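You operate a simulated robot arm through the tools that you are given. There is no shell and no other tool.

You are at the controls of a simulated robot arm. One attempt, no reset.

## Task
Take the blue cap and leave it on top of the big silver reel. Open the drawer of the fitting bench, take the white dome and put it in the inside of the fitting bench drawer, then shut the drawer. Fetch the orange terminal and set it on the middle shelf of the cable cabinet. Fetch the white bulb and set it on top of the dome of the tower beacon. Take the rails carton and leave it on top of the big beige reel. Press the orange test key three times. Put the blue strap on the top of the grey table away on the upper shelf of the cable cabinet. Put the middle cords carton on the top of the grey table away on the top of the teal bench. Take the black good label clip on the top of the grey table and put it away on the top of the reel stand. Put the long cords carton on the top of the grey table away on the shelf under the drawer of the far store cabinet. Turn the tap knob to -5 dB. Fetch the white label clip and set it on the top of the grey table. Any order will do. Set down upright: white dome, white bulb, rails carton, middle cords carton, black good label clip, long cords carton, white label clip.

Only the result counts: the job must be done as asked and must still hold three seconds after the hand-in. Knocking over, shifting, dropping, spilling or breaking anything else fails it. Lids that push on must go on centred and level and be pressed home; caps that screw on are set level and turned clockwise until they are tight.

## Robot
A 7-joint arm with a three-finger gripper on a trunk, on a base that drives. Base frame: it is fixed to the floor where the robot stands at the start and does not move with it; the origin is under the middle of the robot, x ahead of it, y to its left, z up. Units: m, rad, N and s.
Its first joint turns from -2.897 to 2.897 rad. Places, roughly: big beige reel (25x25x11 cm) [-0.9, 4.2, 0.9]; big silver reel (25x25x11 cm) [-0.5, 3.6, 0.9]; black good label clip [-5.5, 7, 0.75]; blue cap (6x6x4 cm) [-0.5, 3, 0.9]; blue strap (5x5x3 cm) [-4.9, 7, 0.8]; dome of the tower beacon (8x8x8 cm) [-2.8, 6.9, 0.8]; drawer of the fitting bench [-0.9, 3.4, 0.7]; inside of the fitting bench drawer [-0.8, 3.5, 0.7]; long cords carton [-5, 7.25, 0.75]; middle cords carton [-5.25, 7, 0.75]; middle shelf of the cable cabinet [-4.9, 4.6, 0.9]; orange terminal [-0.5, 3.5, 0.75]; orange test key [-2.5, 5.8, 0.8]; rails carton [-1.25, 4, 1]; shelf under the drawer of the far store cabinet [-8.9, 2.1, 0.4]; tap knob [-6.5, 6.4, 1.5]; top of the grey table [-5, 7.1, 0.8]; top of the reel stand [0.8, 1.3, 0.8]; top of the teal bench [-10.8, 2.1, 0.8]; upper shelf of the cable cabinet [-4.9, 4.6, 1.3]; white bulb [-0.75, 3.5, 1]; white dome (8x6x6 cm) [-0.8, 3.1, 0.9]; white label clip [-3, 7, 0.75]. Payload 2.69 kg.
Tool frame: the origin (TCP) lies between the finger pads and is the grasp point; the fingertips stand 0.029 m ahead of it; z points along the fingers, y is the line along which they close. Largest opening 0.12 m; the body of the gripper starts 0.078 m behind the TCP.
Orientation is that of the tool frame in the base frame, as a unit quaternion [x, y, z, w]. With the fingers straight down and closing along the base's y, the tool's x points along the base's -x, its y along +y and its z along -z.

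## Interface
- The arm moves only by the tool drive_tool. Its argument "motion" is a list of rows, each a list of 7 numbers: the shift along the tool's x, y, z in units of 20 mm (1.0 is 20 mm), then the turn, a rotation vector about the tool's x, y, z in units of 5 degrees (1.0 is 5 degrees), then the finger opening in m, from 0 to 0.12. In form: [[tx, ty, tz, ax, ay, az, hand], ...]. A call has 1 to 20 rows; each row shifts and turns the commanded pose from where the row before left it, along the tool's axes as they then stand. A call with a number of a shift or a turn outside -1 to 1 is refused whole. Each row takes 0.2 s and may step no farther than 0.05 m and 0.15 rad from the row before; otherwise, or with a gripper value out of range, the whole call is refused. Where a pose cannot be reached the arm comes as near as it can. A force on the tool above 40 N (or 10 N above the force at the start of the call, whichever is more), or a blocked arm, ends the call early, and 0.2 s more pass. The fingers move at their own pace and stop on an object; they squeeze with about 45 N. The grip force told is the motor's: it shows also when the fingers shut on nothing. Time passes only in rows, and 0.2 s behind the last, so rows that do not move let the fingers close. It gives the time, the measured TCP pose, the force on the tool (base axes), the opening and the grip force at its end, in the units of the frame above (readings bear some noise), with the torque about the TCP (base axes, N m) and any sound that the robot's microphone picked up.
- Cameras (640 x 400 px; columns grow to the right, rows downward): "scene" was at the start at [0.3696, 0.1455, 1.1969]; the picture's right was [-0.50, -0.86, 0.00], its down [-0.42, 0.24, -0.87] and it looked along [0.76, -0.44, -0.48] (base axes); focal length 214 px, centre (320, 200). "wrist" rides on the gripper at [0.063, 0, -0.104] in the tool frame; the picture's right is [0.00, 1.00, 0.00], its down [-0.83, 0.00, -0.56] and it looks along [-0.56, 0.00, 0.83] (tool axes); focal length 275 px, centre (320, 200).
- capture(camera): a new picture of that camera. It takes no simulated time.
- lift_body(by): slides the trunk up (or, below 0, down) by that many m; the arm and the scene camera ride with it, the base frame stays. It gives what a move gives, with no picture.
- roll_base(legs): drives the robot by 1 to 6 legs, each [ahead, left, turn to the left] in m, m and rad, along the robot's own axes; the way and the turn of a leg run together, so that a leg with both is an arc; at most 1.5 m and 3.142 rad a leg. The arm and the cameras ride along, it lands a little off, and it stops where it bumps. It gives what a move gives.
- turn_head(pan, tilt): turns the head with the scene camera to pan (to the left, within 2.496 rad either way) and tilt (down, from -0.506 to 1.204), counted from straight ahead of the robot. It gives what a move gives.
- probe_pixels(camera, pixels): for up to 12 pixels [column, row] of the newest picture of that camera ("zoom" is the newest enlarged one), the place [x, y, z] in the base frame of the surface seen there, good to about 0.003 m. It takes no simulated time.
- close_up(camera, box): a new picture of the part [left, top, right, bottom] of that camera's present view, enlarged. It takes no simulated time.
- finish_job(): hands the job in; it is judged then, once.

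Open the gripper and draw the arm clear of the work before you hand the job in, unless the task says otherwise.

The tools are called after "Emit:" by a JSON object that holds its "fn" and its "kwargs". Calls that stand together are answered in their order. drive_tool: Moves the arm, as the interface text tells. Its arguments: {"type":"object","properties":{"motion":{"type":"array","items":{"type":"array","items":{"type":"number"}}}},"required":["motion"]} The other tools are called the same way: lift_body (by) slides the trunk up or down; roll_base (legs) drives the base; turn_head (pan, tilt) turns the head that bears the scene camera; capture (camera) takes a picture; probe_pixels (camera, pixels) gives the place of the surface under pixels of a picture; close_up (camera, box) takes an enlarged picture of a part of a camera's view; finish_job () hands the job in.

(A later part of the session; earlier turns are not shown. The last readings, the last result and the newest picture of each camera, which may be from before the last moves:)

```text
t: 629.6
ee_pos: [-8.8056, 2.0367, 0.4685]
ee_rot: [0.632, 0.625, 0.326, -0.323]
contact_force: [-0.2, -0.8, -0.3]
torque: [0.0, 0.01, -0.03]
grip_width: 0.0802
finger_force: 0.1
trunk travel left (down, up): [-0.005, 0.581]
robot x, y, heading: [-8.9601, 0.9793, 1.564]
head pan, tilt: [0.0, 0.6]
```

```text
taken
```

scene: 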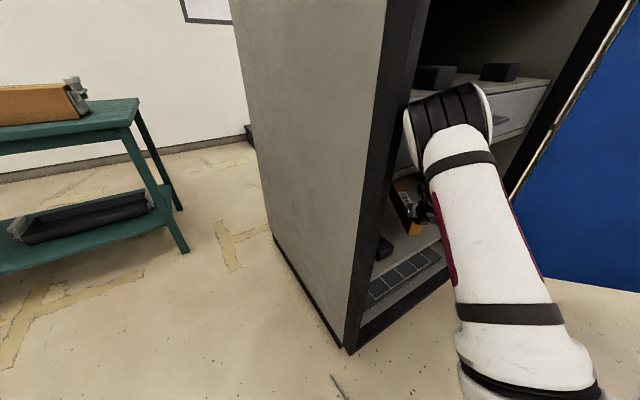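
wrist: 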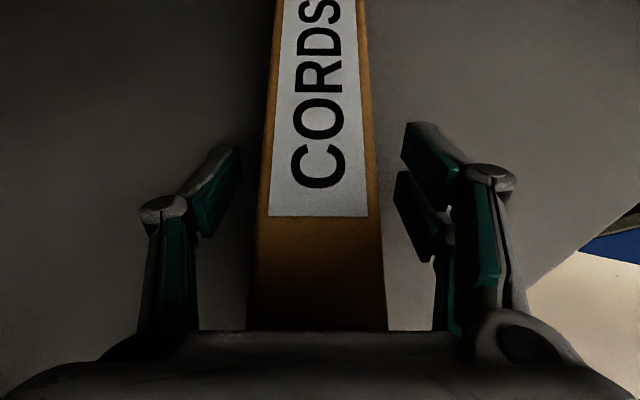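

Released; the carton stands on the shelf. I'll raise slightly along the tool axis, then back the base straight out.

Emit:
{"fn": "drive_tool", "kwargs": {"motion": [[0, 0, -0.5, 0, 0, 0, 0.08], [0, 0, -1, 0, 0, 0, 0.08], [0, 0, -0.5, 0, 0, 0, 0.08]]}}

Emit:
{"fn": "roll_base", "kwargs": {"legs": [[-0.3, 0, 0]]}}

Emit:
{"fn": "turn_head", "kwargs": {"pan": -0.1, "tilt": 0.55}}

Emit:
{"fn": "capture", "kwargs": {"camera": "scene"}}

Emit:
{"fn": "capture", "kwargs": {"camera": "wrist"}}

```text
t: 630.4
ee_pos: [-8.8067, 2.0064, 0.4923]
ee_rot: [0.632, 0.624, 0.327, -0.323]
contact_force: [-0.4, -0.3, -0.2]
torque: [-0.01, -0.03, 0.03]
grip_width: 0.0801
finger_force: 0.1
trunk travel left (down, up): [-0.005, 0.581]
robot x, y, heading: [-8.9629, 0.9813, 1.564]
head pan, tilt: [0.0, 0.6]
```

```text
t: 632.5
ee_pos: [-8.8104, 1.7108, 0.4916]
ee_rot: [0.631, 0.625, 0.326, -0.324]
contact_force: [0.0, -0.7, 0.9]
torque: [0.03, -0.03, 0.01]
grip_width: 0.0801
finger_force: 0.0
trunk travel left (down, up): [-0.005, 0.581]
robot x, y, heading: [-8.9597, 0.6818, 1.565]
head pan, tilt: [0.0, 0.6]
```

```text
t: 633.1
ee_pos: [-8.811, 1.712, 0.4912]
ee_rot: [0.632, 0.625, 0.325, -0.323]
contact_force: [0.1, -0.8, -0.1]
torque: [0.02, -0.03, 0.02]
grip_width: 0.0802
finger_force: 0.2
trunk travel left (down, up): [-0.005, 0.581]
robot x, y, heading: [-8.9644, 0.6812, 1.562]
head pan, tilt: [-0.099, 0.55]
```

```text
taken
```

scene: 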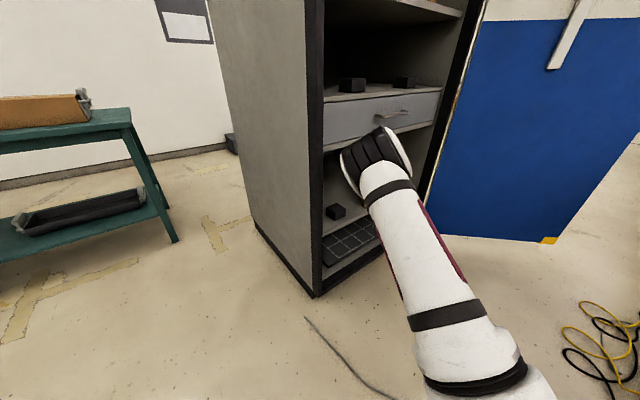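

```text
taken
```

wrist: 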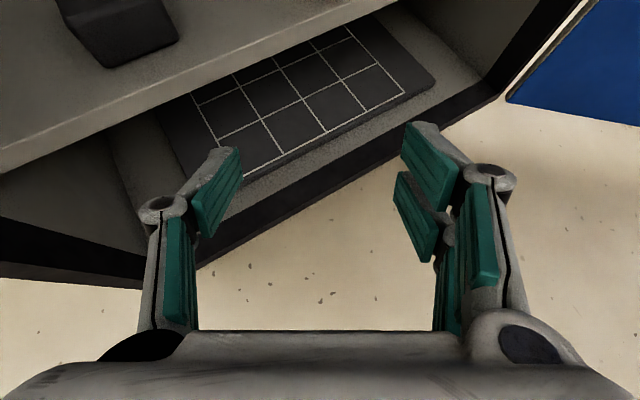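

I'll slide back-left to the open area and check the carton on the shelf.

Emit:
{"fn": "roll_base", "kwargs": {"legs": [[-0.13, 0.4, 0]]}}

Emit:
{"fn": "lift_body", "kwargs": {"by": 0.1}}

Emit:
{"fn": "turn_head", "kwargs": {"pan": -0.25, "tilt": 0.45}}

Emit:
{"fn": "capture", "kwargs": {"camera": "scene"}}

```text
t: 635.8
ee_pos: [-9.212, 1.5824, 0.4925]
ee_rot: [0.634, 0.622, 0.328, -0.323]
contact_force: [0.3, 0.5, 0.7]
torque: [0.06, -0.01, 0.03]
grip_width: 0.08
finger_force: 0.0
trunk travel left (down, up): [-0.005, 0.581]
robot x, y, heading: [-9.3746, 0.5542, 1.553]
head pan, tilt: [-0.099, 0.55]
```

```text
t: 637.1
ee_pos: [-9.2122, 1.5821, 0.5917]
ee_rot: [0.634, 0.622, 0.327, -0.322]
contact_force: [0.2, -0.3, -0.4]
torque: [0.01, 0.0, 0.02]
grip_width: 0.08
finger_force: 0.0
trunk travel left (down, up): [-0.105, 0.481]
robot x, y, heading: [-9.3748, 0.552, 1.553]
head pan, tilt: [-0.099, 0.55]
```

```text
t: 637.8
ee_pos: [-9.2137, 1.5826, 0.5905]
ee_rot: [0.634, 0.622, 0.328, -0.322]
contact_force: [0.7, 0.4, 0.4]
torque: [0.0, 0.02, 0.01]
grip_width: 0.0799
finger_force: 0.0
trunk travel left (down, up): [-0.105, 0.481]
robot x, y, heading: [-9.3747, 0.5545, 1.559]
head pan, tilt: [-0.25, 0.45]
```

```text
taken
```

scene: 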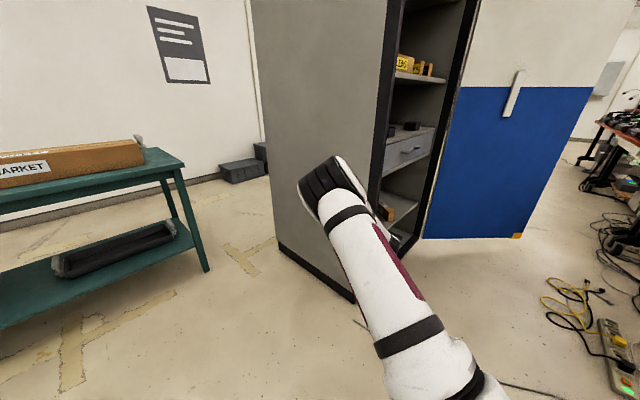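

Emit:
{"fn": "close_up", "kwargs": {"camera": "scene", "box": [360, 110, 470, 270]}}

```text
2.50 times, centred on (415, 190) of scene
```

zoom: 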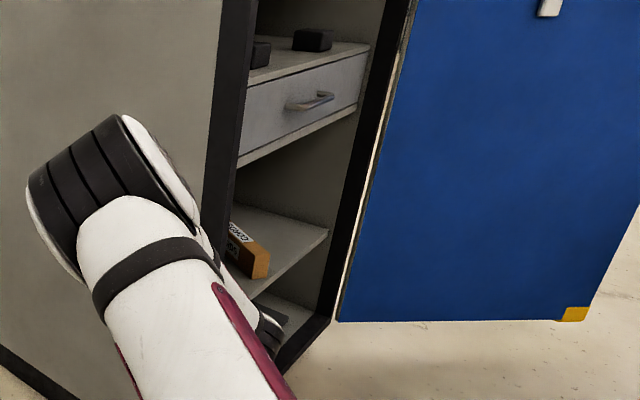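

The long carton stands on the shelf under the drawer. Now I'll raise and retract the arm to a compact tool-down pose for the trip back.

Emit:
{"fn": "drive_tool", "kwargs": {"motion": [[0.817, 0, -0.574, 0, 0, 0, 0.08], [0.817, 0, -0.574, 0, 0, 0, 0.08], [0.817, 0, -0.574, 0, 0, 0, 0.08], [0.817, 0, -0.574, 0, 0, 0, 0.08], [0.817, 0, -0.574, 0, 0, 0, 0.08], [0.817, 0, -0.574, 0, 0, 0, 0.08], [0.817, 0, -0.574, 0, 0, 0, 0.08], [0.817, 0, -0.574, 0, 0, 0, 0.08], [0.817, 0, -0.574, 0, 0, 0, 0.08], [0.817, 0, -0.574, 0, 0, 0, 0.08], [0.817, 0, -0.574, 0, 0, 0, 0.08], [0.817, 0, -0.574, 0, 0, 0, 0.08], [0.817, 0, -0.574, 0, 0, 0, 0.08], [0.817, 0, -0.574, 0, 0, 0, 0.08], [0.817, 0, -0.574, 0, 0, 0, 0.08], [0.817, 0, -0.574, 0, 0, 0, 0.08], [0.817, 0, -0.574, 0, 0, 0, 0.08], [0.817, 0, -0.574, 0, 0, 0, 0.08]]}}

Emit:
{"fn": "roll_base", "kwargs": {"legs": [[-0.1, 0.15, 0]]}}

Emit:
{"fn": "drive_tool", "kwargs": {"motion": [[-0.3, 0, -0.8, 0, -1, 0, 0.08], [-0.3, 0, -0.8, 0, -1, 0, 0.08], [-0.4, 0, -0.7, 0, -1, 0, 0.08], [-0.5, 0, -0.6, 0, -1, 0, 0.08], [-0.6, 0, -0.5, 0, -1, 0, 0.08], [-0.7, 0, -0.4, 0, -1, 0, 0.08], [-0.8, 0, -0.3, 0, -1, 0, 0.08], [-0.8, 0, -0.3, 0, -1, 0, 0.08], [-0.9, 0, -0.2, 0, -1, 0, 0.08], [-0.9, 0, -0.1, 0, -1, 0, 0.08], [-0.9, 0, 0, 0, -1, 0, 0.08]]}}

```text
t: 641.6
ee_pos: [-9.2119, 1.5825, 0.9498]
ee_rot: [0.634, 0.622, 0.327, -0.323]
contact_force: [0.2, -0.2, -0.9]
torque: [0.02, -0.02, -0.03]
grip_width: 0.0801
finger_force: 0.0
trunk travel left (down, up): [-0.105, 0.481]
robot x, y, heading: [-9.3758, 0.555, 1.562]
head pan, tilt: [-0.25, 0.45]
```

```text
t: 643.1
ee_pos: [-9.3628, 1.4853, 0.95]
ee_rot: [0.635, 0.622, 0.328, -0.322]
contact_force: [-0.1, 0.7, 0.6]
torque: [-0.02, -0.02, -0.04]
grip_width: 0.0798
finger_force: 0.0
trunk travel left (down, up): [-0.105, 0.481]
robot x, y, heading: [-9.525, 0.4596, 1.553]
head pan, tilt: [-0.25, 0.45]
```

```text
t: 645.5
ee_pos: [-9.3669, 1.3011, 0.9667]
ee_rot: [0.714, 0.7, -0.002, 0.001]
contact_force: [0.9, -0.9, -0.2]
torque: [0.0, 0.0, 0.03]
grip_width: 0.0802
finger_force: 0.1
trunk travel left (down, up): [-0.105, 0.481]
robot x, y, heading: [-9.524, 0.4584, 1.558]
head pan, tilt: [-0.25, 0.45]
```

Emit:
{"fn": "drive_tool", "kwargs": {"motion": [[-1, 0, -0.3, 0, 0, 0, 0.08], [-1, 0, -0.3, 0, 0, 0, 0.08], [-1, 0, -0.3, 0, 0, 0, 0.08], [-1, 0, -0.3, 0, 0, 0, 0.08], [-1, 0, -0.3, 0, 0, 0, 0.08], [-1, 0, -0.3, 0, 0, 0, 0.08], [-1, 0, -0.3, 0, 0, 0, 0.08], [-1, 0, -0.3, 0, 0, 0, 0.08], [-1, 0, -0.3, 0, 0, 0, 0.08], [-1, 0, -0.3, 0, 0, 0, 0.08]]}}

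Emit:
{"fn": "roll_base", "kwargs": {"legs": [[0.6, 0.36, 0], [0, 0, 2.12], [1.5, 0, 0], [1.5, 0, 0], [0.6, 0, 0]]}}

```text
t: 647.7
ee_pos: [-9.3682, 1.1008, 1.0276]
ee_rot: [0.714, 0.7, -0.002, 0.001]
contact_force: [-0.3, 0.5, 0.3]
torque: [0.01, 0.0, -0.02]
grip_width: 0.0802
finger_force: 0.0
trunk travel left (down, up): [-0.105, 0.481]
robot x, y, heading: [-9.5265, 0.4585, 1.56]
head pan, tilt: [-0.25, 0.45]
```

```text
t: 673.8
ee_pos: [-13.6786, -0.9318, 1.0278]
ee_rot: [-0.261, 0.965, -0.001, 0.003]
contact_force: [0.8, -0.6, -0.6]
torque: [0.03, -0.03, -0.03]
grip_width: 0.0799
finger_force: 0.2
trunk travel left (down, up): [-0.105, 0.481]
robot x, y, heading: [-13.0498, -0.7337, -2.612]
head pan, tilt: [-0.25, 0.45]
```

Past the far end again. Now across and back up the corridor along the wall.

Emit:
{"fn": "roll_base", "kwargs": {"legs": [[0, -1.5, 0.012], [0, -0.62, 0], [-1.5, 0, 0], [-1.5, 0, 0], [-1.5, 0, 0], [-0.7, 0, 0]]}}

Emit:
{"fn": "turn_head", "kwargs": {"pan": 2.4, "tilt": 0.4}}

Emit:
{"fn": "capture", "kwargs": {"camera": "scene"}}

```text
t: 708.9
ee_pos: [-10.1978, 3.4559, 1.0269]
ee_rot: [-0.268, 0.963, 0.0, 0.003]
contact_force: [0.1, -0.1, -0.3]
torque: [-0.03, -0.03, -0.01]
grip_width: 0.0802
finger_force: 0.0
trunk travel left (down, up): [-0.105, 0.481]
robot x, y, heading: [-9.5703, 3.6656, -2.592]
head pan, tilt: [-0.25, 0.45]
```

```text
t: 711.2
ee_pos: [-10.1989, 3.4572, 1.0274]
ee_rot: [-0.266, 0.964, 0.0, 0.003]
contact_force: [0.0, -0.2, 0.8]
torque: [-0.04, 0.02, 0.01]
grip_width: 0.0801
finger_force: 0.0
trunk travel left (down, up): [-0.105, 0.481]
robot x, y, heading: [-9.5713, 3.6663, -2.592]
head pan, tilt: [2.4, 0.4]
```

```text
taken
```

scene: 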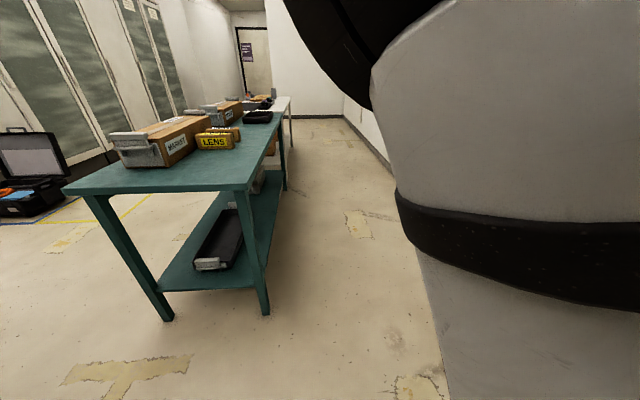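

Emit:
{"fn": "capture", "kwargs": {"camera": "scene"}}

Emit:
{"fn": "probe_pixels", "kwargs": {"camera": "scene", "pixels": [[320, 300], [100, 300]]}}

```text
taken
```

scene: 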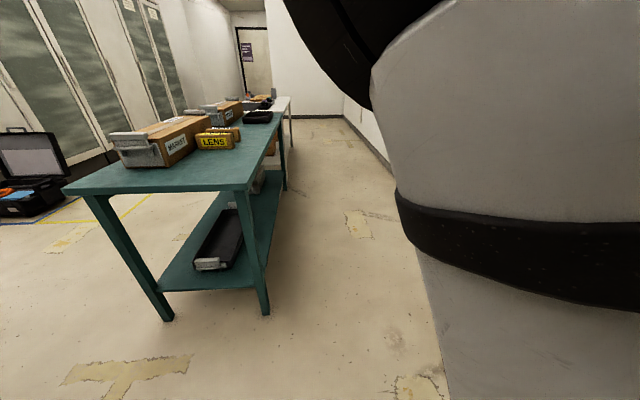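

```text
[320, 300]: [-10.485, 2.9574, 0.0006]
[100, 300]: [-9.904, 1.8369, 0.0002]
```

The head view did not follow the reported pan; I'll turn it again to check.

Emit:
{"fn": "turn_head", "kwargs": {"pan": 1.5, "tilt": 0.4}}

Emit:
{"fn": "capture", "kwargs": {"camera": "scene"}}

```text
t: 712.4
ee_pos: [-10.1995, 3.4579, 1.0263]
ee_rot: [-0.265, 0.964, 0.0, 0.003]
contact_force: [-0.1, 0.7, 0.4]
torque: [0.02, 0.02, 0.02]
grip_width: 0.08
finger_force: 0.0
trunk travel left (down, up): [-0.105, 0.481]
robot x, y, heading: [-9.5692, 3.6653, -2.593]
head pan, tilt: [1.499, 0.4]
```

```text
taken
```

scene: 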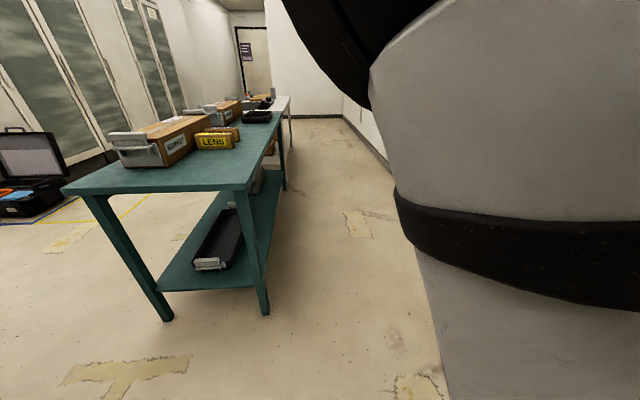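

The scene view seems stuck near straight-ahead regardless of pan. I'll test with another head command (and a close-up) to see whether it recovers.

Emit:
{"fn": "turn_head", "kwargs": {"pan": -0.6, "tilt": 0.2}}

Emit:
{"fn": "capture", "kwargs": {"camera": "scene"}}

Emit:
{"fn": "capture", "kwargs": {"camera": "wrist"}}

```text
t: 714.4
ee_pos: [-10.1985, 3.4554, 1.0269]
ee_rot: [-0.269, 0.963, 0.0, 0.002]
contact_force: [-0.2, 0.3, -0.5]
torque: [0.0, 0.0, 0.03]
grip_width: 0.08
finger_force: 0.1
trunk travel left (down, up): [-0.105, 0.481]
robot x, y, heading: [-9.5696, 3.6655, -2.592]
head pan, tilt: [-0.6, 0.201]
```

```text
taken
```

scene: 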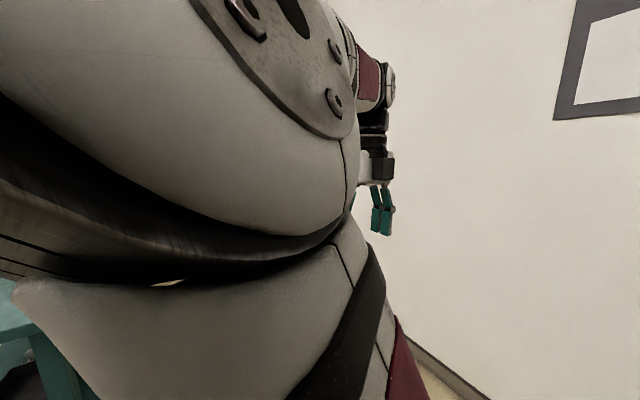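

```text
taken
```

wrist: 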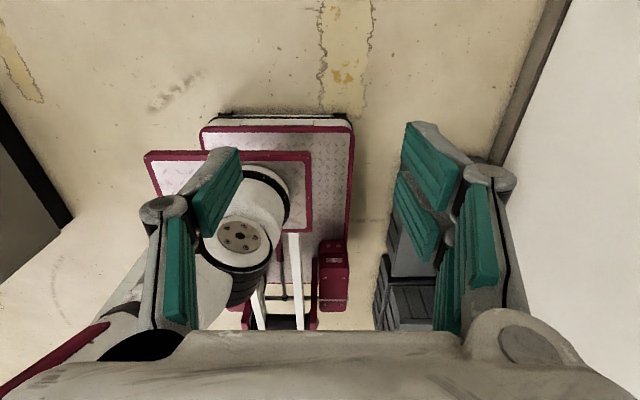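

At −0.6 it moved; the folded elbow is right before the camera and may have been in its way. I'll extend the arm a bit and test the head again.

Emit:
{"fn": "drive_tool", "kwargs": {"motion": [[1, 0, 0.3, 0, 0, 0, 0.08], [1, 0, 0.3, 0, 0, 0, 0.08], [1, 0, 0.3, 0, 0, 0, 0.08], [1, 0, 0.3, 0, 0, 0, 0.08], [1, 0, 0.3, 0, 0, 0, 0.08], [1, 0, 0.3, 0, 0, 0, 0.08]]}}

Emit:
{"fn": "turn_head", "kwargs": {"pan": 2.3, "tilt": 0.35}}

Emit:
{"fn": "capture", "kwargs": {"camera": "scene"}}

```text
t: 715.8
ee_pos: [-10.3006, 3.3941, 0.9913]
ee_rot: [-0.268, 0.963, -0.001, 0.002]
contact_force: [-0.7, -0.6, 0.2]
torque: [0.0, -0.02, 0.01]
grip_width: 0.0799
finger_force: 0.0
trunk travel left (down, up): [-0.105, 0.481]
robot x, y, heading: [-9.5708, 3.6628, -2.589]
head pan, tilt: [-0.6, 0.201]
```

```text
t: 718.4
ee_pos: [-10.3013, 3.3948, 0.9924]
ee_rot: [-0.268, 0.963, 0.0, 0.003]
contact_force: [-0.5, 0.4, -0.1]
torque: [-0.01, -0.01, 0.02]
grip_width: 0.08
finger_force: 0.0
trunk travel left (down, up): [-0.105, 0.481]
robot x, y, heading: [-9.573, 3.6631, -2.591]
head pan, tilt: [2.3, 0.351]
```

```text
taken
```

scene: 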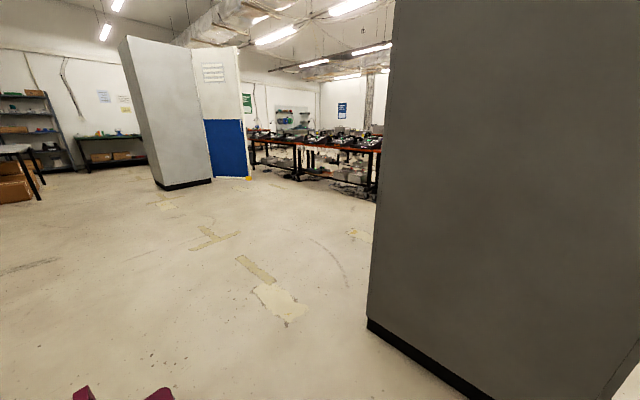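

The head works again when the arm isn't folded so far. I'll drive back along the corridor to the grey table and turn to face it.

Emit:
{"fn": "roll_base", "kwargs": {"legs": [[0, 0.45, 0], [-1.5, 0, 0], [-1.5, 0, 0], [-1.5, 0, 0], [-0.75, 0, 0], [0, 0, -1.57]]}}

Emit:
{"fn": "turn_head", "kwargs": {"pan": 0.1, "tilt": 0.6}}

Emit:
{"fn": "capture", "kwargs": {"camera": "scene"}}

```text
t: 749.4
ee_pos: [-5.1093, 6.6664, 0.9921]
ee_rot: [0.492, 0.87, -0.002, 0.001]
contact_force: [0.3, 0.1, -0.3]
torque: [-0.02, -0.02, -0.02]
grip_width: 0.08
finger_force: 0.1
trunk travel left (down, up): [-0.105, 0.481]
robot x, y, heading: [-4.8368, 5.9332, 2.118]
head pan, tilt: [2.3, 0.351]
```

```text
t: 751.5
ee_pos: [-5.1095, 6.6672, 0.9919]
ee_rot: [0.492, 0.87, -0.002, 0.002]
contact_force: [0.1, 0.2, -0.2]
torque: [0.01, 0.01, -0.04]
grip_width: 0.08
finger_force: 0.1
trunk travel left (down, up): [-0.105, 0.481]
robot x, y, heading: [-4.8395, 5.9339, 2.116]
head pan, tilt: [0.099, 0.6]
```

```text
taken
```

scene: 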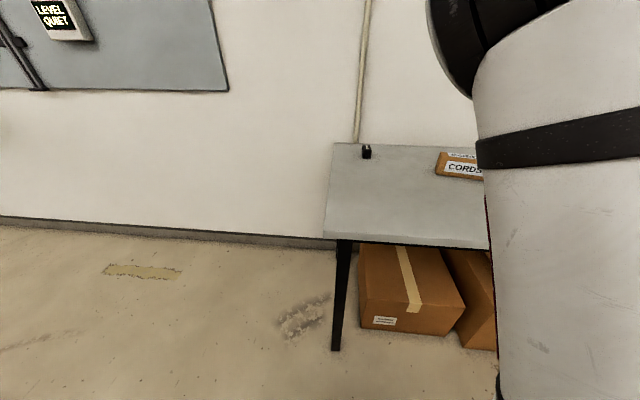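

Now I'll approach the middle carton: step forward-right, raise the trunk, and turn the tool to match the carton's yaw (~0.31 rad).

Emit:
{"fn": "roll_base", "kwargs": {"legs": [[0.22, -0.2, 0]]}}

Emit:
{"fn": "lift_body", "kwargs": {"by": 0.2}}

Emit:
{"fn": "drive_tool", "kwargs": {"motion": [[0, 0, 0, 0, 0, 1, 0.09], [0, 0, 0, 0, 0, 1, 0.09], [0, 0, 0, 0, 0, 1, 0.09], [0, 0, 0, 0, 0, 1, 0.09], [0, 0, 0, 0, 0, 1, 0.09], [0, 0, 0, 0, 0, 1, 0.09], [0, 0, 0, 0, 0, 1, 0.09], [0, 0, 0, 0, 0, 1, 0.09], [0, 0, 0, 0, 0, 1, 0.09], [0, 0, 0, 0, 0, 1, 0.09], [0, 0, 0, 0, 0, 1, 0.09], [0, 0, 0, 0, 0, 1, 0.09], [0, 0, 0, 0, 0, 1, 0.09], [0, 0, 0, 0, 0, 1, 0.09], [0, 0, 0, 0, 0, 1, 0.09], [0, 0, 0, 0, 0, 1, 0.09], [0, 0, 0, 0, 0, 1, 0.09], [0, 0, 0, 0, 0, 1, 0.09], [0, 0, 0, 0, 0, 1, 0.09], [0, 0, 0, 0, 0, 1, 0.09]]}}

Emit:
{"fn": "capture", "kwargs": {"camera": "scene"}}

```text
t: 753.5
ee_pos: [-5.0538, 6.9635, 0.992]
ee_rot: [0.491, 0.871, -0.002, 0.002]
contact_force: [-0.5, 0.3, 0.1]
torque: [-0.02, 0.02, -0.04]
grip_width: 0.08
finger_force: 0.0
trunk travel left (down, up): [-0.105, 0.481]
robot x, y, heading: [-4.7829, 6.2305, 2.118]
head pan, tilt: [0.099, 0.6]
```

```text
t: 755.7
ee_pos: [-5.0542, 6.9626, 1.1914]
ee_rot: [0.491, 0.871, -0.003, 0.002]
contact_force: [0.2, 1.0, 0.2]
torque: [0.01, -0.01, 0.01]
grip_width: 0.0804
finger_force: 0.0
trunk travel left (down, up): [-0.305, 0.281]
robot x, y, heading: [-4.7825, 6.2294, 2.115]
head pan, tilt: [0.099, 0.6]
```

```text
t: 759.9
ee_pos: [-5.054, 6.9634, 1.1918]
ee_rot: [0.983, 0.182, 0.001, 0.002]
contact_force: [-0.1, -0.4, -0.4]
torque: [0.0, 0.01, 0.04]
grip_width: 0.0902
finger_force: 0.1
trunk travel left (down, up): [-0.305, 0.281]
robot x, y, heading: [-4.78, 6.2304, 2.118]
head pan, tilt: [0.099, 0.6]
```

```text
taken
```

scene: 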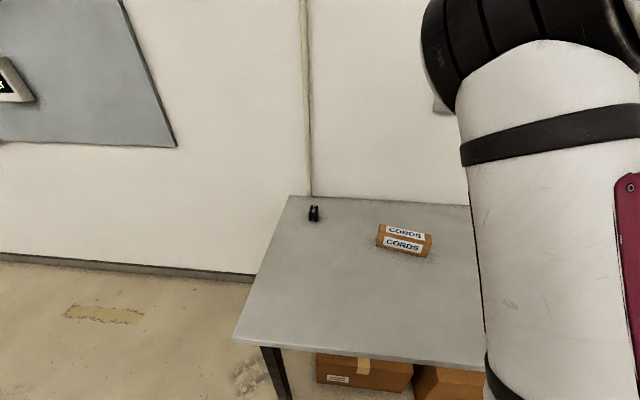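

Emit:
{"fn": "drive_tool", "kwargs": {"motion": [[-0.7, -0.47, 0.95, 0, 0, 0.3, 0.09], [-0.7, -0.47, 0.95, 0, 0, 0.3, 0.09], [-0.7, -0.47, 0.95, 0, 0, 0, 0.09], [-0.7, -0.47, 0.95, 0, 0, 0, 0.09], [-0.7, -0.47, 0.95, 0, 0, 0, 0.09], [-0.7, -0.47, 0.95, 0, 0, 0, 0.09], [-0.7, -0.47, 0.95, 0, 0, 0, 0.09], [-0.7, -0.47, 0.95, 0, 0, 0, 0.09], [-0.7, -0.47, 0.95, 0, 0, 0, 0.09], [-0.7, -0.47, 0.95, 0, 0, 0, 0.09]]}}

Emit:
{"fn": "capture", "kwargs": {"camera": "wrist"}}

```text
t: 762.1
ee_pos: [-5.216, 7.0081, 0.9992]
ee_rot: [0.988, 0.157, 0.0, 0.002]
contact_force: [0.5, -0.1, 0.3]
torque: [0.0, 0.04, -0.03]
grip_width: 0.0899
finger_force: 0.1
trunk travel left (down, up): [-0.305, 0.281]
robot x, y, heading: [-4.7852, 6.2292, 2.115]
head pan, tilt: [0.099, 0.6]
```

```text
taken
```

wrist: 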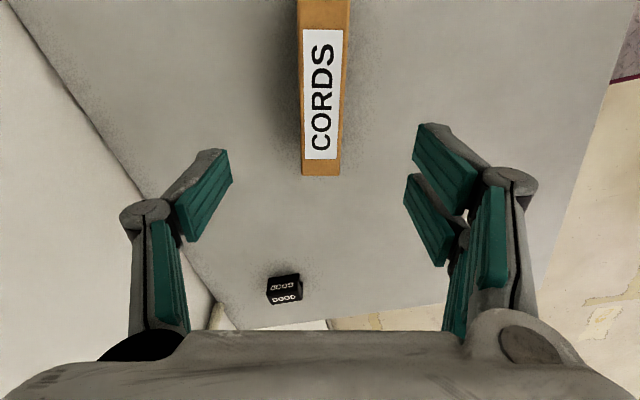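

Aligned with the carton (label centre at row 95). Descend to z≈0.80 and close.

Emit:
{"fn": "drive_tool", "kwargs": {"motion": [[0, 0.05, 1, 0, 0, 0, 0.09], [0, 0.05, 1, 0, 0, 0, 0.09], [0, 0, 1, 0, 0, 0, 0.09], [0, 0, 1, 0, 0, 0, 0.09], [0, 0, 1, 0, 0, 0, 0.09], [0, 0, 1, 0, 0, 0, 0.09], [0, 0, 1, 0, 0, 0, 0.09], [0, 0, 1, 0, 0, 0, 0.09], [0, 0, 1, 0, 0, 0, 0.09], [0, 0, 1, 0, 0, 0, 0.09], [0, 0, 0, 0, 0, 0, 0.0], [0, 0, 0, 0, 0, 0, 0.0], [0, 0, 0, 0, 0, 0, 0.0]]}}

Emit:
{"fn": "drive_tool", "kwargs": {"motion": [[0, 0, -0.5, 0, 0, 0, 0.0], [0, 0, -1, 0, 0, 0, 0.0], [0, 0, -1, 0, 0, 0, 0.0], [0, 0, -1, 0, 0, 0, 0.0], [0, 0, -1, 0, 0, 0, 0.0], [0, 0, -1, 0, 0, 0, 0.0], [0, 0, -1, 0, 0, 0, 0.0], [0, 0, -1, 0, 0, 0, 0.0], [0, 0, -1, 0, 0, 0, 0.0], [0, 0, -1, 0, 0, 0, 0.0], [0, 0, -1, 0, 0, 0, 0.0], [0, 0, -1, 0, 0, 0, 0.0], [0, 0, -1, 0, 0, 0, 0.0]]}}

Emit:
{"fn": "capture", "kwargs": {"camera": "wrist"}}

```text
t: 764.9
ee_pos: [-5.2171, 7.004, 0.8009]
ee_rot: [0.987, 0.158, 0.0, 0.002]
contact_force: [-0.7, 1.1, 2.4]
torque: [0.14, 0.2, -0.08]
grip_width: 0.0434
finger_force: 45.1
trunk travel left (down, up): [-0.305, 0.281]
robot x, y, heading: [-4.7829, 6.2344, 2.116]
head pan, tilt: [0.099, 0.6]
```

```text
t: 767.7
ee_pos: [-5.2147, 7.0024, 1.0509]
ee_rot: [0.988, 0.157, 0.001, 0.003]
contact_force: [-0.6, 1.4, -3.4]
torque: [-0.05, -0.05, 0.02]
grip_width: 0.0436
finger_force: 45.4
trunk travel left (down, up): [-0.305, 0.281]
robot x, y, heading: [-4.7822, 6.2296, 2.115]
head pan, tilt: [0.099, 0.6]
```

```text
taken
```

wrist: 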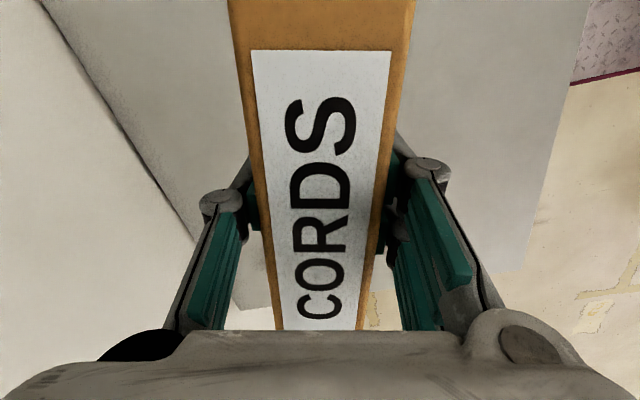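

Middle carton held (bottom 4 cm below TCP). I'll back off, turn left and drive down the corridor to the near end of the teal bench.

Emit:
{"fn": "roll_base", "kwargs": {"legs": [[-0.25, 0, 0], [0, 0, 1.568], [1.5, 0, 0], [1.5, 0, 0], [1.5, 0, 0], [0.7, 0, 0]]}}

Emit:
{"fn": "turn_head", "kwargs": {"pan": 0.1, "tilt": 0.5}}

Emit:
{"fn": "capture", "kwargs": {"camera": "scene"}}

```text
t: 797.6
ee_pos: [-9.9088, 3.0518, 1.0507]
ee_rot: [0.598, 0.801, 0.003, 0.001]
contact_force: [0.1, -0.2, -3.2]
torque: [0.03, 0.02, 0.0]
grip_width: 0.0435
finger_force: 44.9
trunk travel left (down, up): [-0.305, 0.281]
robot x, y, heading: [-9.1209, 3.4657, -2.621]
head pan, tilt: [0.099, 0.6]
```

```text
t: 798.3
ee_pos: [-9.9068, 3.0505, 1.0497]
ee_rot: [0.599, 0.801, 0.002, 0.001]
contact_force: [0.0, -0.5, -1.7]
torque: [-0.01, 0.0, -0.03]
grip_width: 0.0434
finger_force: 44.8
trunk travel left (down, up): [-0.305, 0.281]
robot x, y, heading: [-9.1245, 3.4615, -2.626]
head pan, tilt: [0.099, 0.499]
```

```text
taken
```

scene: 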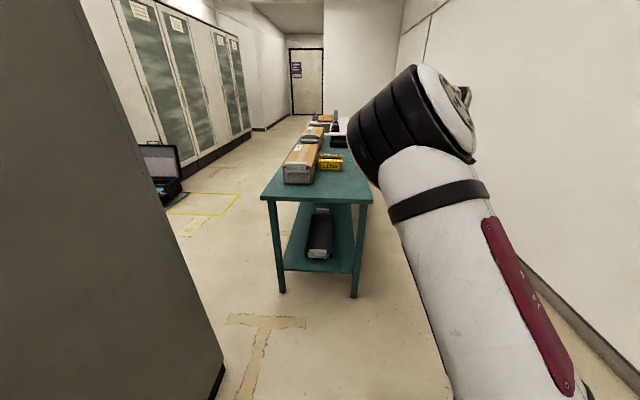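

The bench's near end is ahead. I'll zoom and probe the free area on its top.

Emit:
{"fn": "close_up", "kwargs": {"camera": "scene", "box": [250, 120, 390, 220]}}

Emit:
{"fn": "probe_pixels", "kwargs": {"camera": "scene", "pixels": [[266, 197], [368, 197], [320, 197], [300, 186], [286, 184], [330, 172], [345, 180], [360, 170], [320, 190], [340, 160]]}}

```text
4.00 times, centred on (320, 170) of scene
```

zoom: 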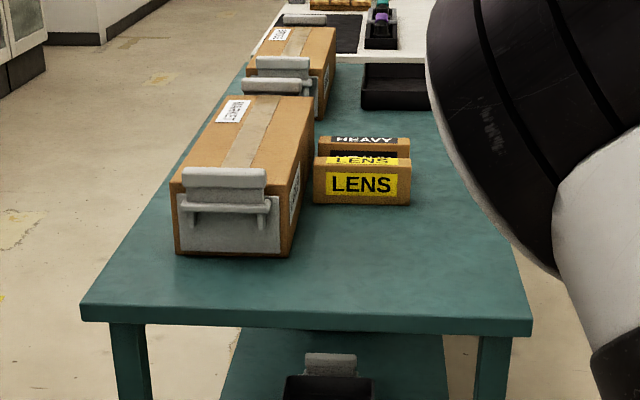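

```text
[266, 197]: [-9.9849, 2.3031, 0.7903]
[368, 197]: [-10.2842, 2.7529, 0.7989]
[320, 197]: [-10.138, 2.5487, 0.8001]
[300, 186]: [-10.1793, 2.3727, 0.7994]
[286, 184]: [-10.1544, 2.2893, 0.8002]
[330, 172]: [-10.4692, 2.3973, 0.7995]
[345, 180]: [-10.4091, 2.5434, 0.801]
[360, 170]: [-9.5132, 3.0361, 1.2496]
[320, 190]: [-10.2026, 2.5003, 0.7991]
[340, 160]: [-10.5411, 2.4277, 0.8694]
```

Free spot at about u 7.49, v −7.53. I'll straighten, drive up to the bench end, and turn the carton to lie across it.

Emit:
{"fn": "roll_base", "kwargs": {"legs": [[0, 0.15, 0.026], [0.52, 0, 0]]}}

Emit:
{"fn": "drive_tool", "kwargs": {"motion": [[0, 0, 0, 0, 0, -0.9, 0.0], [0, 0, 0, 0, 0, -0.9, 0.0], [0, 0, 0, 0, 0, -0.8, 0.0]]}}

Emit:
{"fn": "capture", "kwargs": {"camera": "scene"}}

Emit:
{"fn": "capture", "kwargs": {"camera": "wrist"}}

```text
t: 802.2
ee_pos: [-10.2534, 2.6249, 1.0496]
ee_rot: [0.583, 0.813, 0.002, 0.002]
contact_force: [0.5, -0.5, -2.7]
torque: [0.03, -0.01, -0.01]
grip_width: 0.0433
finger_force: 44.9
trunk travel left (down, up): [-0.305, 0.281]
robot x, y, heading: [-9.4827, 3.0666, -2.582]
head pan, tilt: [0.099, 0.499]
```

```text
t: 803.0
ee_pos: [-10.2528, 2.6249, 1.0492]
ee_rot: [0.486, 0.874, 0.002, 0.002]
contact_force: [0.3, -0.1, -2.1]
torque: [0.0, -0.01, -0.03]
grip_width: 0.0439
finger_force: 45.0
trunk travel left (down, up): [-0.305, 0.281]
robot x, y, heading: [-9.4867, 3.0658, -2.584]
head pan, tilt: [0.099, 0.499]
```

```text
taken
```

scene: 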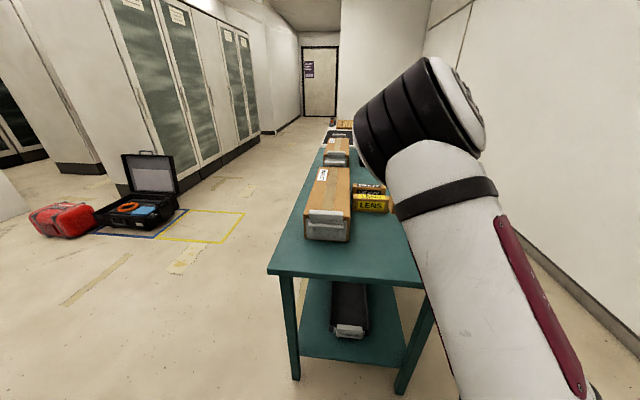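

```text
taken
```

wrist: 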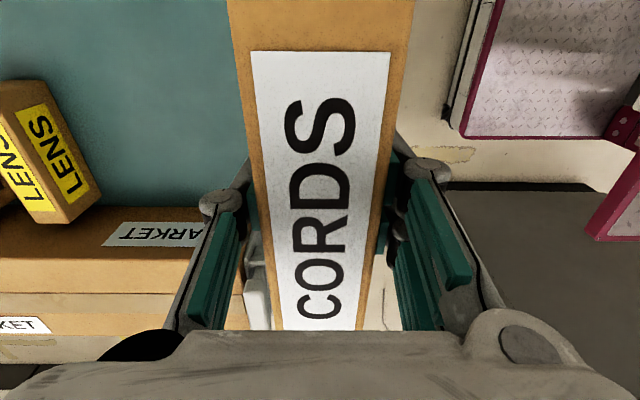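

Over the bench. Shift to the free spot and lower to just above the top (contact expected at TCP ≈0.840).

Emit:
{"fn": "drive_tool", "kwargs": {"motion": [[-0.4, -0.95, 0, 0, 0, 0, 0.0], [-0.4, -0.95, 0, 0, 0, 0, 0.0], [-0.4, -0.95, 0, 0, 0, 0, 0.0], [-0.4, -0.95, 0, 0, 0, 0, 0.0], [-0.4, -0.95, 0, 0, 0, 0, 0.0], [0, 0, 1, 0, 0, 0, 0.0], [0, 0, 1, 0, 0, 0, 0.0], [0, 0, 1, 0, 0, 0, 0.0], [0, 0, 1, 0, 0, 0, 0.0], [0, 0, 1, 0, 0, 0, 0.0]]}}

Emit:
{"fn": "capture", "kwargs": {"camera": "wrist"}}

```text
t: 805.2
ee_pos: [-10.3115, 2.5387, 0.9481]
ee_rot: [0.486, 0.874, 0.002, 0.001]
contact_force: [0.6, -0.1, -1.5]
torque: [-0.03, 0.01, -0.05]
grip_width: 0.0436
finger_force: 44.6
trunk travel left (down, up): [-0.305, 0.281]
robot x, y, heading: [-9.4895, 3.0607, -2.585]
head pan, tilt: [0.099, 0.499]
```

```text
taken
```

wrist: 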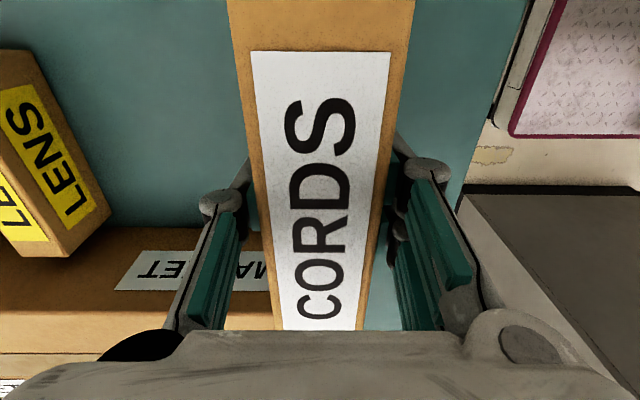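

The MARKET carton may be closer than I thought; I'll probe its near edges before lowering.

Emit:
{"fn": "probe_pixels", "kwargs": {"camera": "wrist", "pixels": [[150, 235], [60, 240], [195, 235], [258, 235], [264, 250], [140, 270], [60, 200], [80, 240], [430, 60], [200, 150]]}}

Emit:
{"fn": "close_up", "kwargs": {"camera": "scene", "box": [270, 150, 420, 300]}}

```text
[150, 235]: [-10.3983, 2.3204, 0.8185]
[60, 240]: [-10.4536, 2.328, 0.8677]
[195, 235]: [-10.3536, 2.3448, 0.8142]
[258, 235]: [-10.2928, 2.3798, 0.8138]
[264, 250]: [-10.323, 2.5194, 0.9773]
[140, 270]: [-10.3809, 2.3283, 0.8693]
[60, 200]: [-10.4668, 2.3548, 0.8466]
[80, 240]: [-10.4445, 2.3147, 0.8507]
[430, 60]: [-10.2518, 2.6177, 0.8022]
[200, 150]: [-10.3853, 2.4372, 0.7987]
```

```text
2.67 times, centred on (345, 225) of scene
```

zoom: 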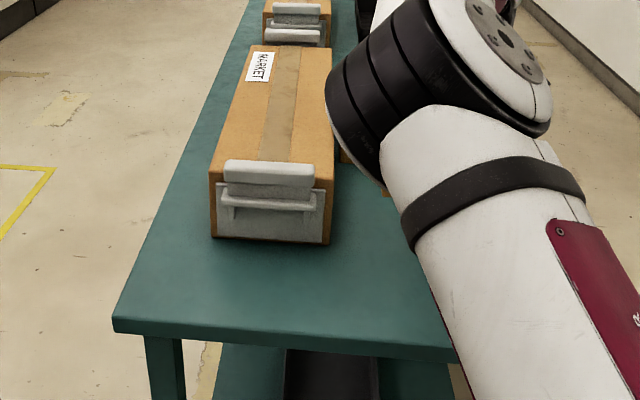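

MARKET's side is at u≈7.342, so there's a 6 cm gap. Lowering to contact.

Emit:
{"fn": "drive_tool", "kwargs": {"motion": [[0, 0, 1, 0, 0, 0, 0.0], [0, 0, 1, 0, 0, 0, 0.0], [0, 0, 1, 0, 0, 0, 0.0], [0, 0, 1, 0, 0, 0, 0.0], [0, 0, 1, 0, 0, 0, 0.0], [0, 0, 0.1, 0, 0, 0, 0.0], [0, 0, 0.1, 0, 0, 0, 0.0], [0, 0, 0.1, 0, 0, 0, 0.0]]}}

```text
t: 807.0
ee_pos: [-10.3118, 2.5404, 0.8442]
ee_rot: [0.486, 0.874, 0.002, 0.002]
contact_force: [0.4, 1.0, -2.8]
torque: [0.0, 0.03, -0.01]
grip_width: 0.0435
finger_force: 45.1
trunk travel left (down, up): [-0.305, 0.281]
robot x, y, heading: [-9.4863, 3.0652, -2.586]
head pan, tilt: [0.099, 0.499]
```

Emit:
{"fn": "drive_tool", "kwargs": {"motion": [[0, 0, 0.1, 0, 0, 0, 0.0], [0, 0, 0.1, 0, 0, 0, 0.0], [0, 0, 0.08, 0, 0, 0, 0.0]]}}

```text
t: 807.8
ee_pos: [-10.3103, 2.5399, 0.8418]
ee_rot: [0.486, 0.874, 0.0, 0.001]
contact_force: [6.1, 3.5, 23.9]
torque: [0.17, 0.21, -0.15]
grip_width: 0.0436
finger_force: 45.4
trunk travel left (down, up): [-0.305, 0.281]
robot x, y, heading: [-9.4845, 3.0682, -2.579]
head pan, tilt: [0.099, 0.499]
```

Contact (24 N). Release and rise straight up.

Emit:
{"fn": "drive_tool", "kwargs": {"motion": [[0, 0, -0.08, 0, 0, 0, 0.0], [0, 0, 0, 0, 0, 0, 0.08], [0, 0, 0, 0, 0, 0, 0.08], [0, 0, -0.5, 0, 0, 0, 0.08], [0, 0, -1, 0, 0, 0, 0.08], [0, 0, -1, 0, 0, 0, 0.08], [0, 0, -1, 0, 0, 0, 0.08], [0, 0, -1, 0, 0, 0, 0.08], [0, 0, -1, 0, 0, 0, 0.08], [0, 0, -1, 0, 0, 0, 0.08], [0, 0, -1, 0, 0, 0, 0.08], [0, 0, -1, 0, 0, 0, 0.08], [0, 0, -1, 0, 0, 0, 0.08]]}}

Emit:
{"fn": "capture", "kwargs": {"camera": "wrist"}}

Emit:
{"fn": "roll_base", "kwargs": {"legs": [[-0.4, 0, 0]]}}

Emit:
{"fn": "capture", "kwargs": {"camera": "scene"}}

```text
t: 810.6
ee_pos: [-10.3135, 2.5398, 1.0315]
ee_rot: [0.486, 0.874, 0.002, 0.002]
contact_force: [-0.4, -0.2, 0.3]
torque: [0.02, 0.03, -0.03]
grip_width: 0.0802
finger_force: 0.0
trunk travel left (down, up): [-0.305, 0.281]
robot x, y, heading: [-9.4849, 3.065, -2.584]
head pan, tilt: [0.099, 0.499]
```

```text
taken
```

wrist: 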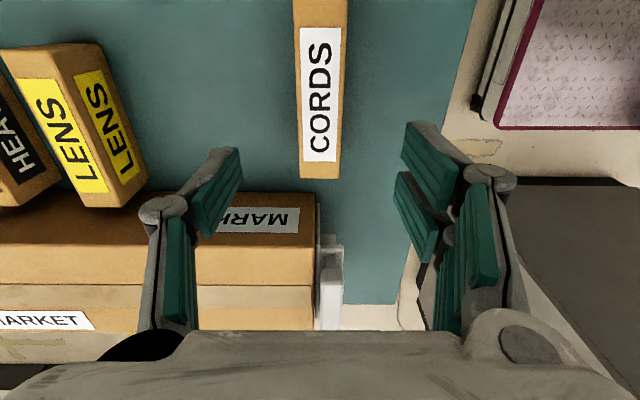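

```text
t: 813.1
ee_pos: [-9.9697, 2.7514, 1.0315]
ee_rot: [0.485, 0.875, 0.001, 0.002]
contact_force: [0.5, 1.2, 0.0]
torque: [0.0, 0.0, 0.0]
grip_width: 0.08
finger_force: 0.1
trunk travel left (down, up): [-0.305, 0.281]
robot x, y, heading: [-9.1423, 3.2785, -2.579]
head pan, tilt: [0.099, 0.499]
```

```text
taken
```

scene: 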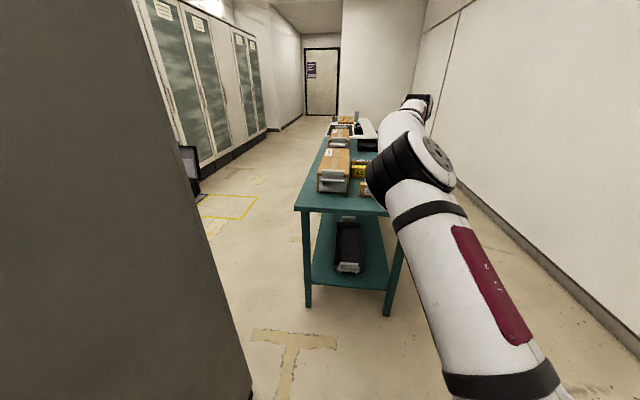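

The middle carton stands on the teal bench. Next the black clip: drive back up the corridor to the grey table's left end and turn to face it.

Emit:
{"fn": "roll_base", "kwargs": {"legs": [[0, 0, -0.02], [-1.5, 0, 0], [-1.5, 0, 0], [-1.5, 0, 0], [-0.5, 0, 0], [0, 0, -1.57]]}}

Emit:
{"fn": "turn_head", "kwargs": {"pan": 0.1, "tilt": 0.6}}

Emit:
{"fn": "capture", "kwargs": {"camera": "scene"}}

```text
t: 841.1
ee_pos: [-5.3898, 6.6268, 1.0305]
ee_rot: [0.963, 0.269, 0.0, 0.003]
contact_force: [0.4, -0.8, 0.1]
torque: [0.01, 0.0, -0.02]
grip_width: 0.0802
finger_force: 0.1
trunk travel left (down, up): [-0.305, 0.281]
robot x, y, heading: [-4.8724, 5.7969, 2.114]
head pan, tilt: [0.099, 0.499]
```

```text
t: 841.7
ee_pos: [-5.3881, 6.6266, 1.0313]
ee_rot: [0.963, 0.268, 0.0, 0.003]
contact_force: [0.1, 0.6, -0.4]
torque: [-0.04, 0.01, 0.01]
grip_width: 0.08
finger_force: 0.2
trunk travel left (down, up): [-0.305, 0.281]
robot x, y, heading: [-4.8733, 5.7916, 2.111]
head pan, tilt: [0.099, 0.6]
```

```text
taken
```

scene: 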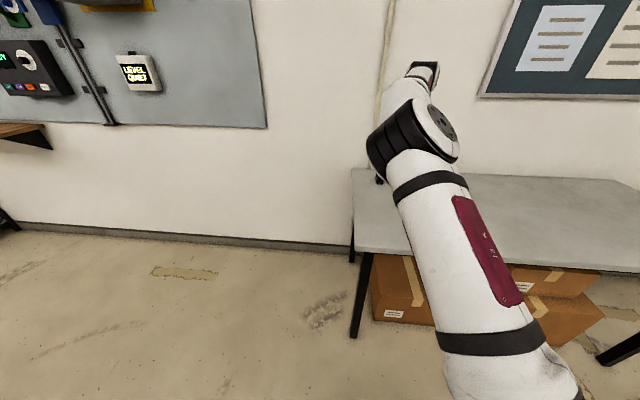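

Emit:
{"fn": "roll_base", "kwargs": {"legs": [[0.33, 0, 0]]}}

Emit:
{"fn": "drive_tool", "kwargs": {"motion": [[0, 0, 0, 0, 0, 0.9, 0.08], [0, 0, 0, 0, 0, 0.9, 0.08], [0, 0, 0, 0, 0, 0.9, 0.08], [0, 0, 0, 0, 0, 0.9, 0.08], [0, 0, 0, 0, 0, 0.9, 0.08], [0, 0, 0, 0, 0, 0.9, 0.08], [0, 0, 0, 0, 0, 0.9, 0.08], [0, 0, 0, 0, 0, 0.9, 0.08], [0, 0, 0, 0, 0, 0.9, 0.08], [0, 0, 0, 0, 0, 0.9, 0.08], [0, 0, 0, 0, 0, 0.9, 0.08], [0, 0, 0, 0, 0, 0.9, 0.08], [0, 0, 0, 0, 0, 0.9, 0.08], [0, 0, 0, 0, 0, 0.9, 0.08], [0, 0, 0, 0, 0, 0.9, 0.08], [0, 0, 0, 0, 0, 0.9, 0.08], [0, 0, 0, 0, 0, 0.9, 0.08], [0, 0, 0, 0, 0, 0.9, 0.08], [0, 0, 0, 0, 0, 0.9, 0.08], [0, 0, 0, 0, 0, 0.9, 0.08]]}}

Emit:
{"fn": "capture", "kwargs": {"camera": "wrist"}}

Emit:
{"fn": "capture", "kwargs": {"camera": "scene"}}

```text
t: 843.9
ee_pos: [-5.5687, 6.9058, 1.0324]
ee_rot: [0.963, 0.271, -0.001, 0.003]
contact_force: [-0.9, 0.0, 0.4]
torque: [-0.01, -0.02, -0.01]
grip_width: 0.0798
finger_force: 0.0
trunk travel left (down, up): [-0.305, 0.281]
robot x, y, heading: [-5.0509, 6.0785, 2.124]
head pan, tilt: [0.099, 0.6]
```

```text
t: 848.1
ee_pos: [-5.5687, 6.9073, 1.0314]
ee_rot: [0.872, -0.49, 0.001, 0.002]
contact_force: [-0.6, -0.5, -0.9]
torque: [0.0, 0.0, 0.0]
grip_width: 0.0802
finger_force: 0.0
trunk travel left (down, up): [-0.305, 0.281]
robot x, y, heading: [-5.0482, 6.0794, 2.127]
head pan, tilt: [0.099, 0.6]
```

```text
taken
```

wrist: 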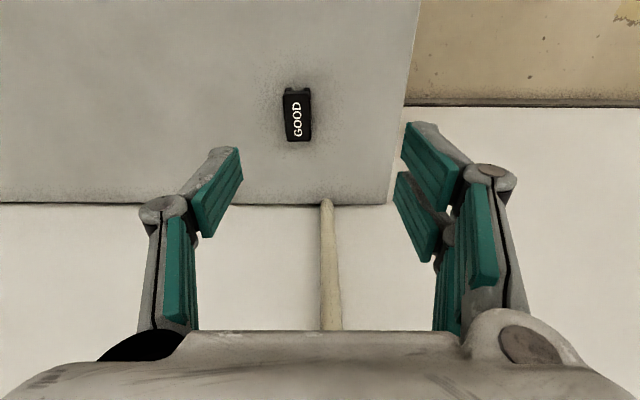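

```text
taken
```

scene: 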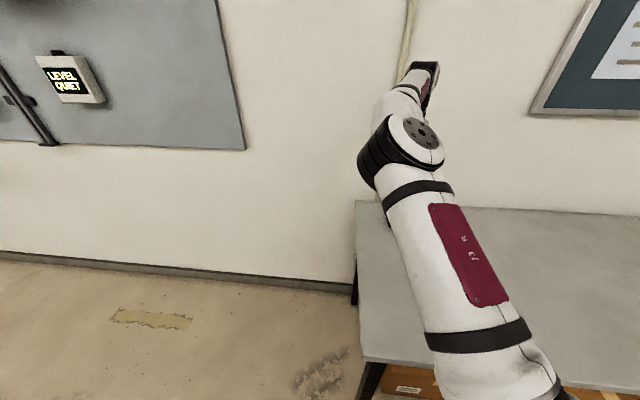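

The clip is at (297,115). I'll probe its corners for centre and yaw.

Emit:
{"fn": "probe_pixels", "kwargs": {"camera": "wrist", "pixels": [[287, 95], [308, 93], [289, 138], [309, 137], [298, 118], [320, 110], [330, 200], [298, 160]]}}

Emit:
{"fn": "close_up", "kwargs": {"camera": "wrist", "box": [260, 75, 340, 155]}}

```text
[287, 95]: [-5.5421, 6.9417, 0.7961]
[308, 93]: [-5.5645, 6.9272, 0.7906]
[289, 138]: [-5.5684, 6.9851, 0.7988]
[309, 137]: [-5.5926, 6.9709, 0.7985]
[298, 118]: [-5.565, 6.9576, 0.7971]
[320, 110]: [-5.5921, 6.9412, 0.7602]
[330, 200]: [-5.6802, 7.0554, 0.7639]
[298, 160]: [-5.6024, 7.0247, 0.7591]
```

```text
5.00 times, centred on (300, 115) of wrist
```

zoom: 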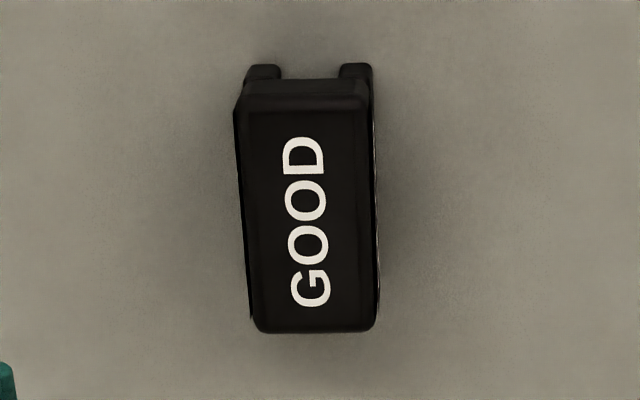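

Clip centre ≈(-5.567,6.956), aligned with the tool. I'll roll 4 cm closer, then centre above it and go down.

Emit:
{"fn": "roll_base", "kwargs": {"legs": [[0.04, 0, 0]]}}

```text
t: 849.0
ee_pos: [-5.5902, 6.9422, 1.0314]
ee_rot: [0.873, -0.488, 0.003, 0.002]
contact_force: [0.1, 0.2, 0.0]
torque: [-0.01, 0.02, -0.02]
grip_width: 0.08
finger_force: 0.1
trunk travel left (down, up): [-0.305, 0.281]
robot x, y, heading: [-5.0708, 6.1106, 2.124]
head pan, tilt: [0.099, 0.6]
```

Emit:
{"fn": "drive_tool", "kwargs": {"motion": [[0, -0.68, 0.5, 0, 0, 0, 0.06], [0, -0.68, 0.5, 0, 0, 0, 0.05], [0, 0, 1, 0, 0, 0, 0.05], [0, 0, 1, 0, 0, 0, 0.05], [0, 0, 1, 0, 0, 0, 0.05], [0, 0, 1, 0, 0, 0, 0.05], [0, 0, 1, 0, 0, 0, 0.05], [0, 0, 1, 0, 0, 0, 0.05], [0, 0, 1, 0, 0, 0, 0.05]]}}

Emit:
{"fn": "capture", "kwargs": {"camera": "wrist"}}

```text
t: 851.0
ee_pos: [-5.5669, 6.9557, 0.8724]
ee_rot: [0.873, -0.488, 0.001, 0.002]
contact_force: [0.5, 0.5, 0.7]
torque: [0.0, -0.01, 0.01]
grip_width: 0.0504
finger_force: 0.1
trunk travel left (down, up): [-0.305, 0.281]
robot x, y, heading: [-5.0712, 6.1139, 2.124]
head pan, tilt: [0.099, 0.6]
```

```text
taken
```

wrist: 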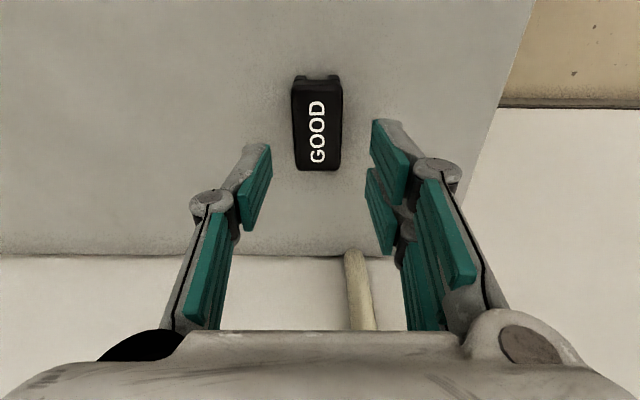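

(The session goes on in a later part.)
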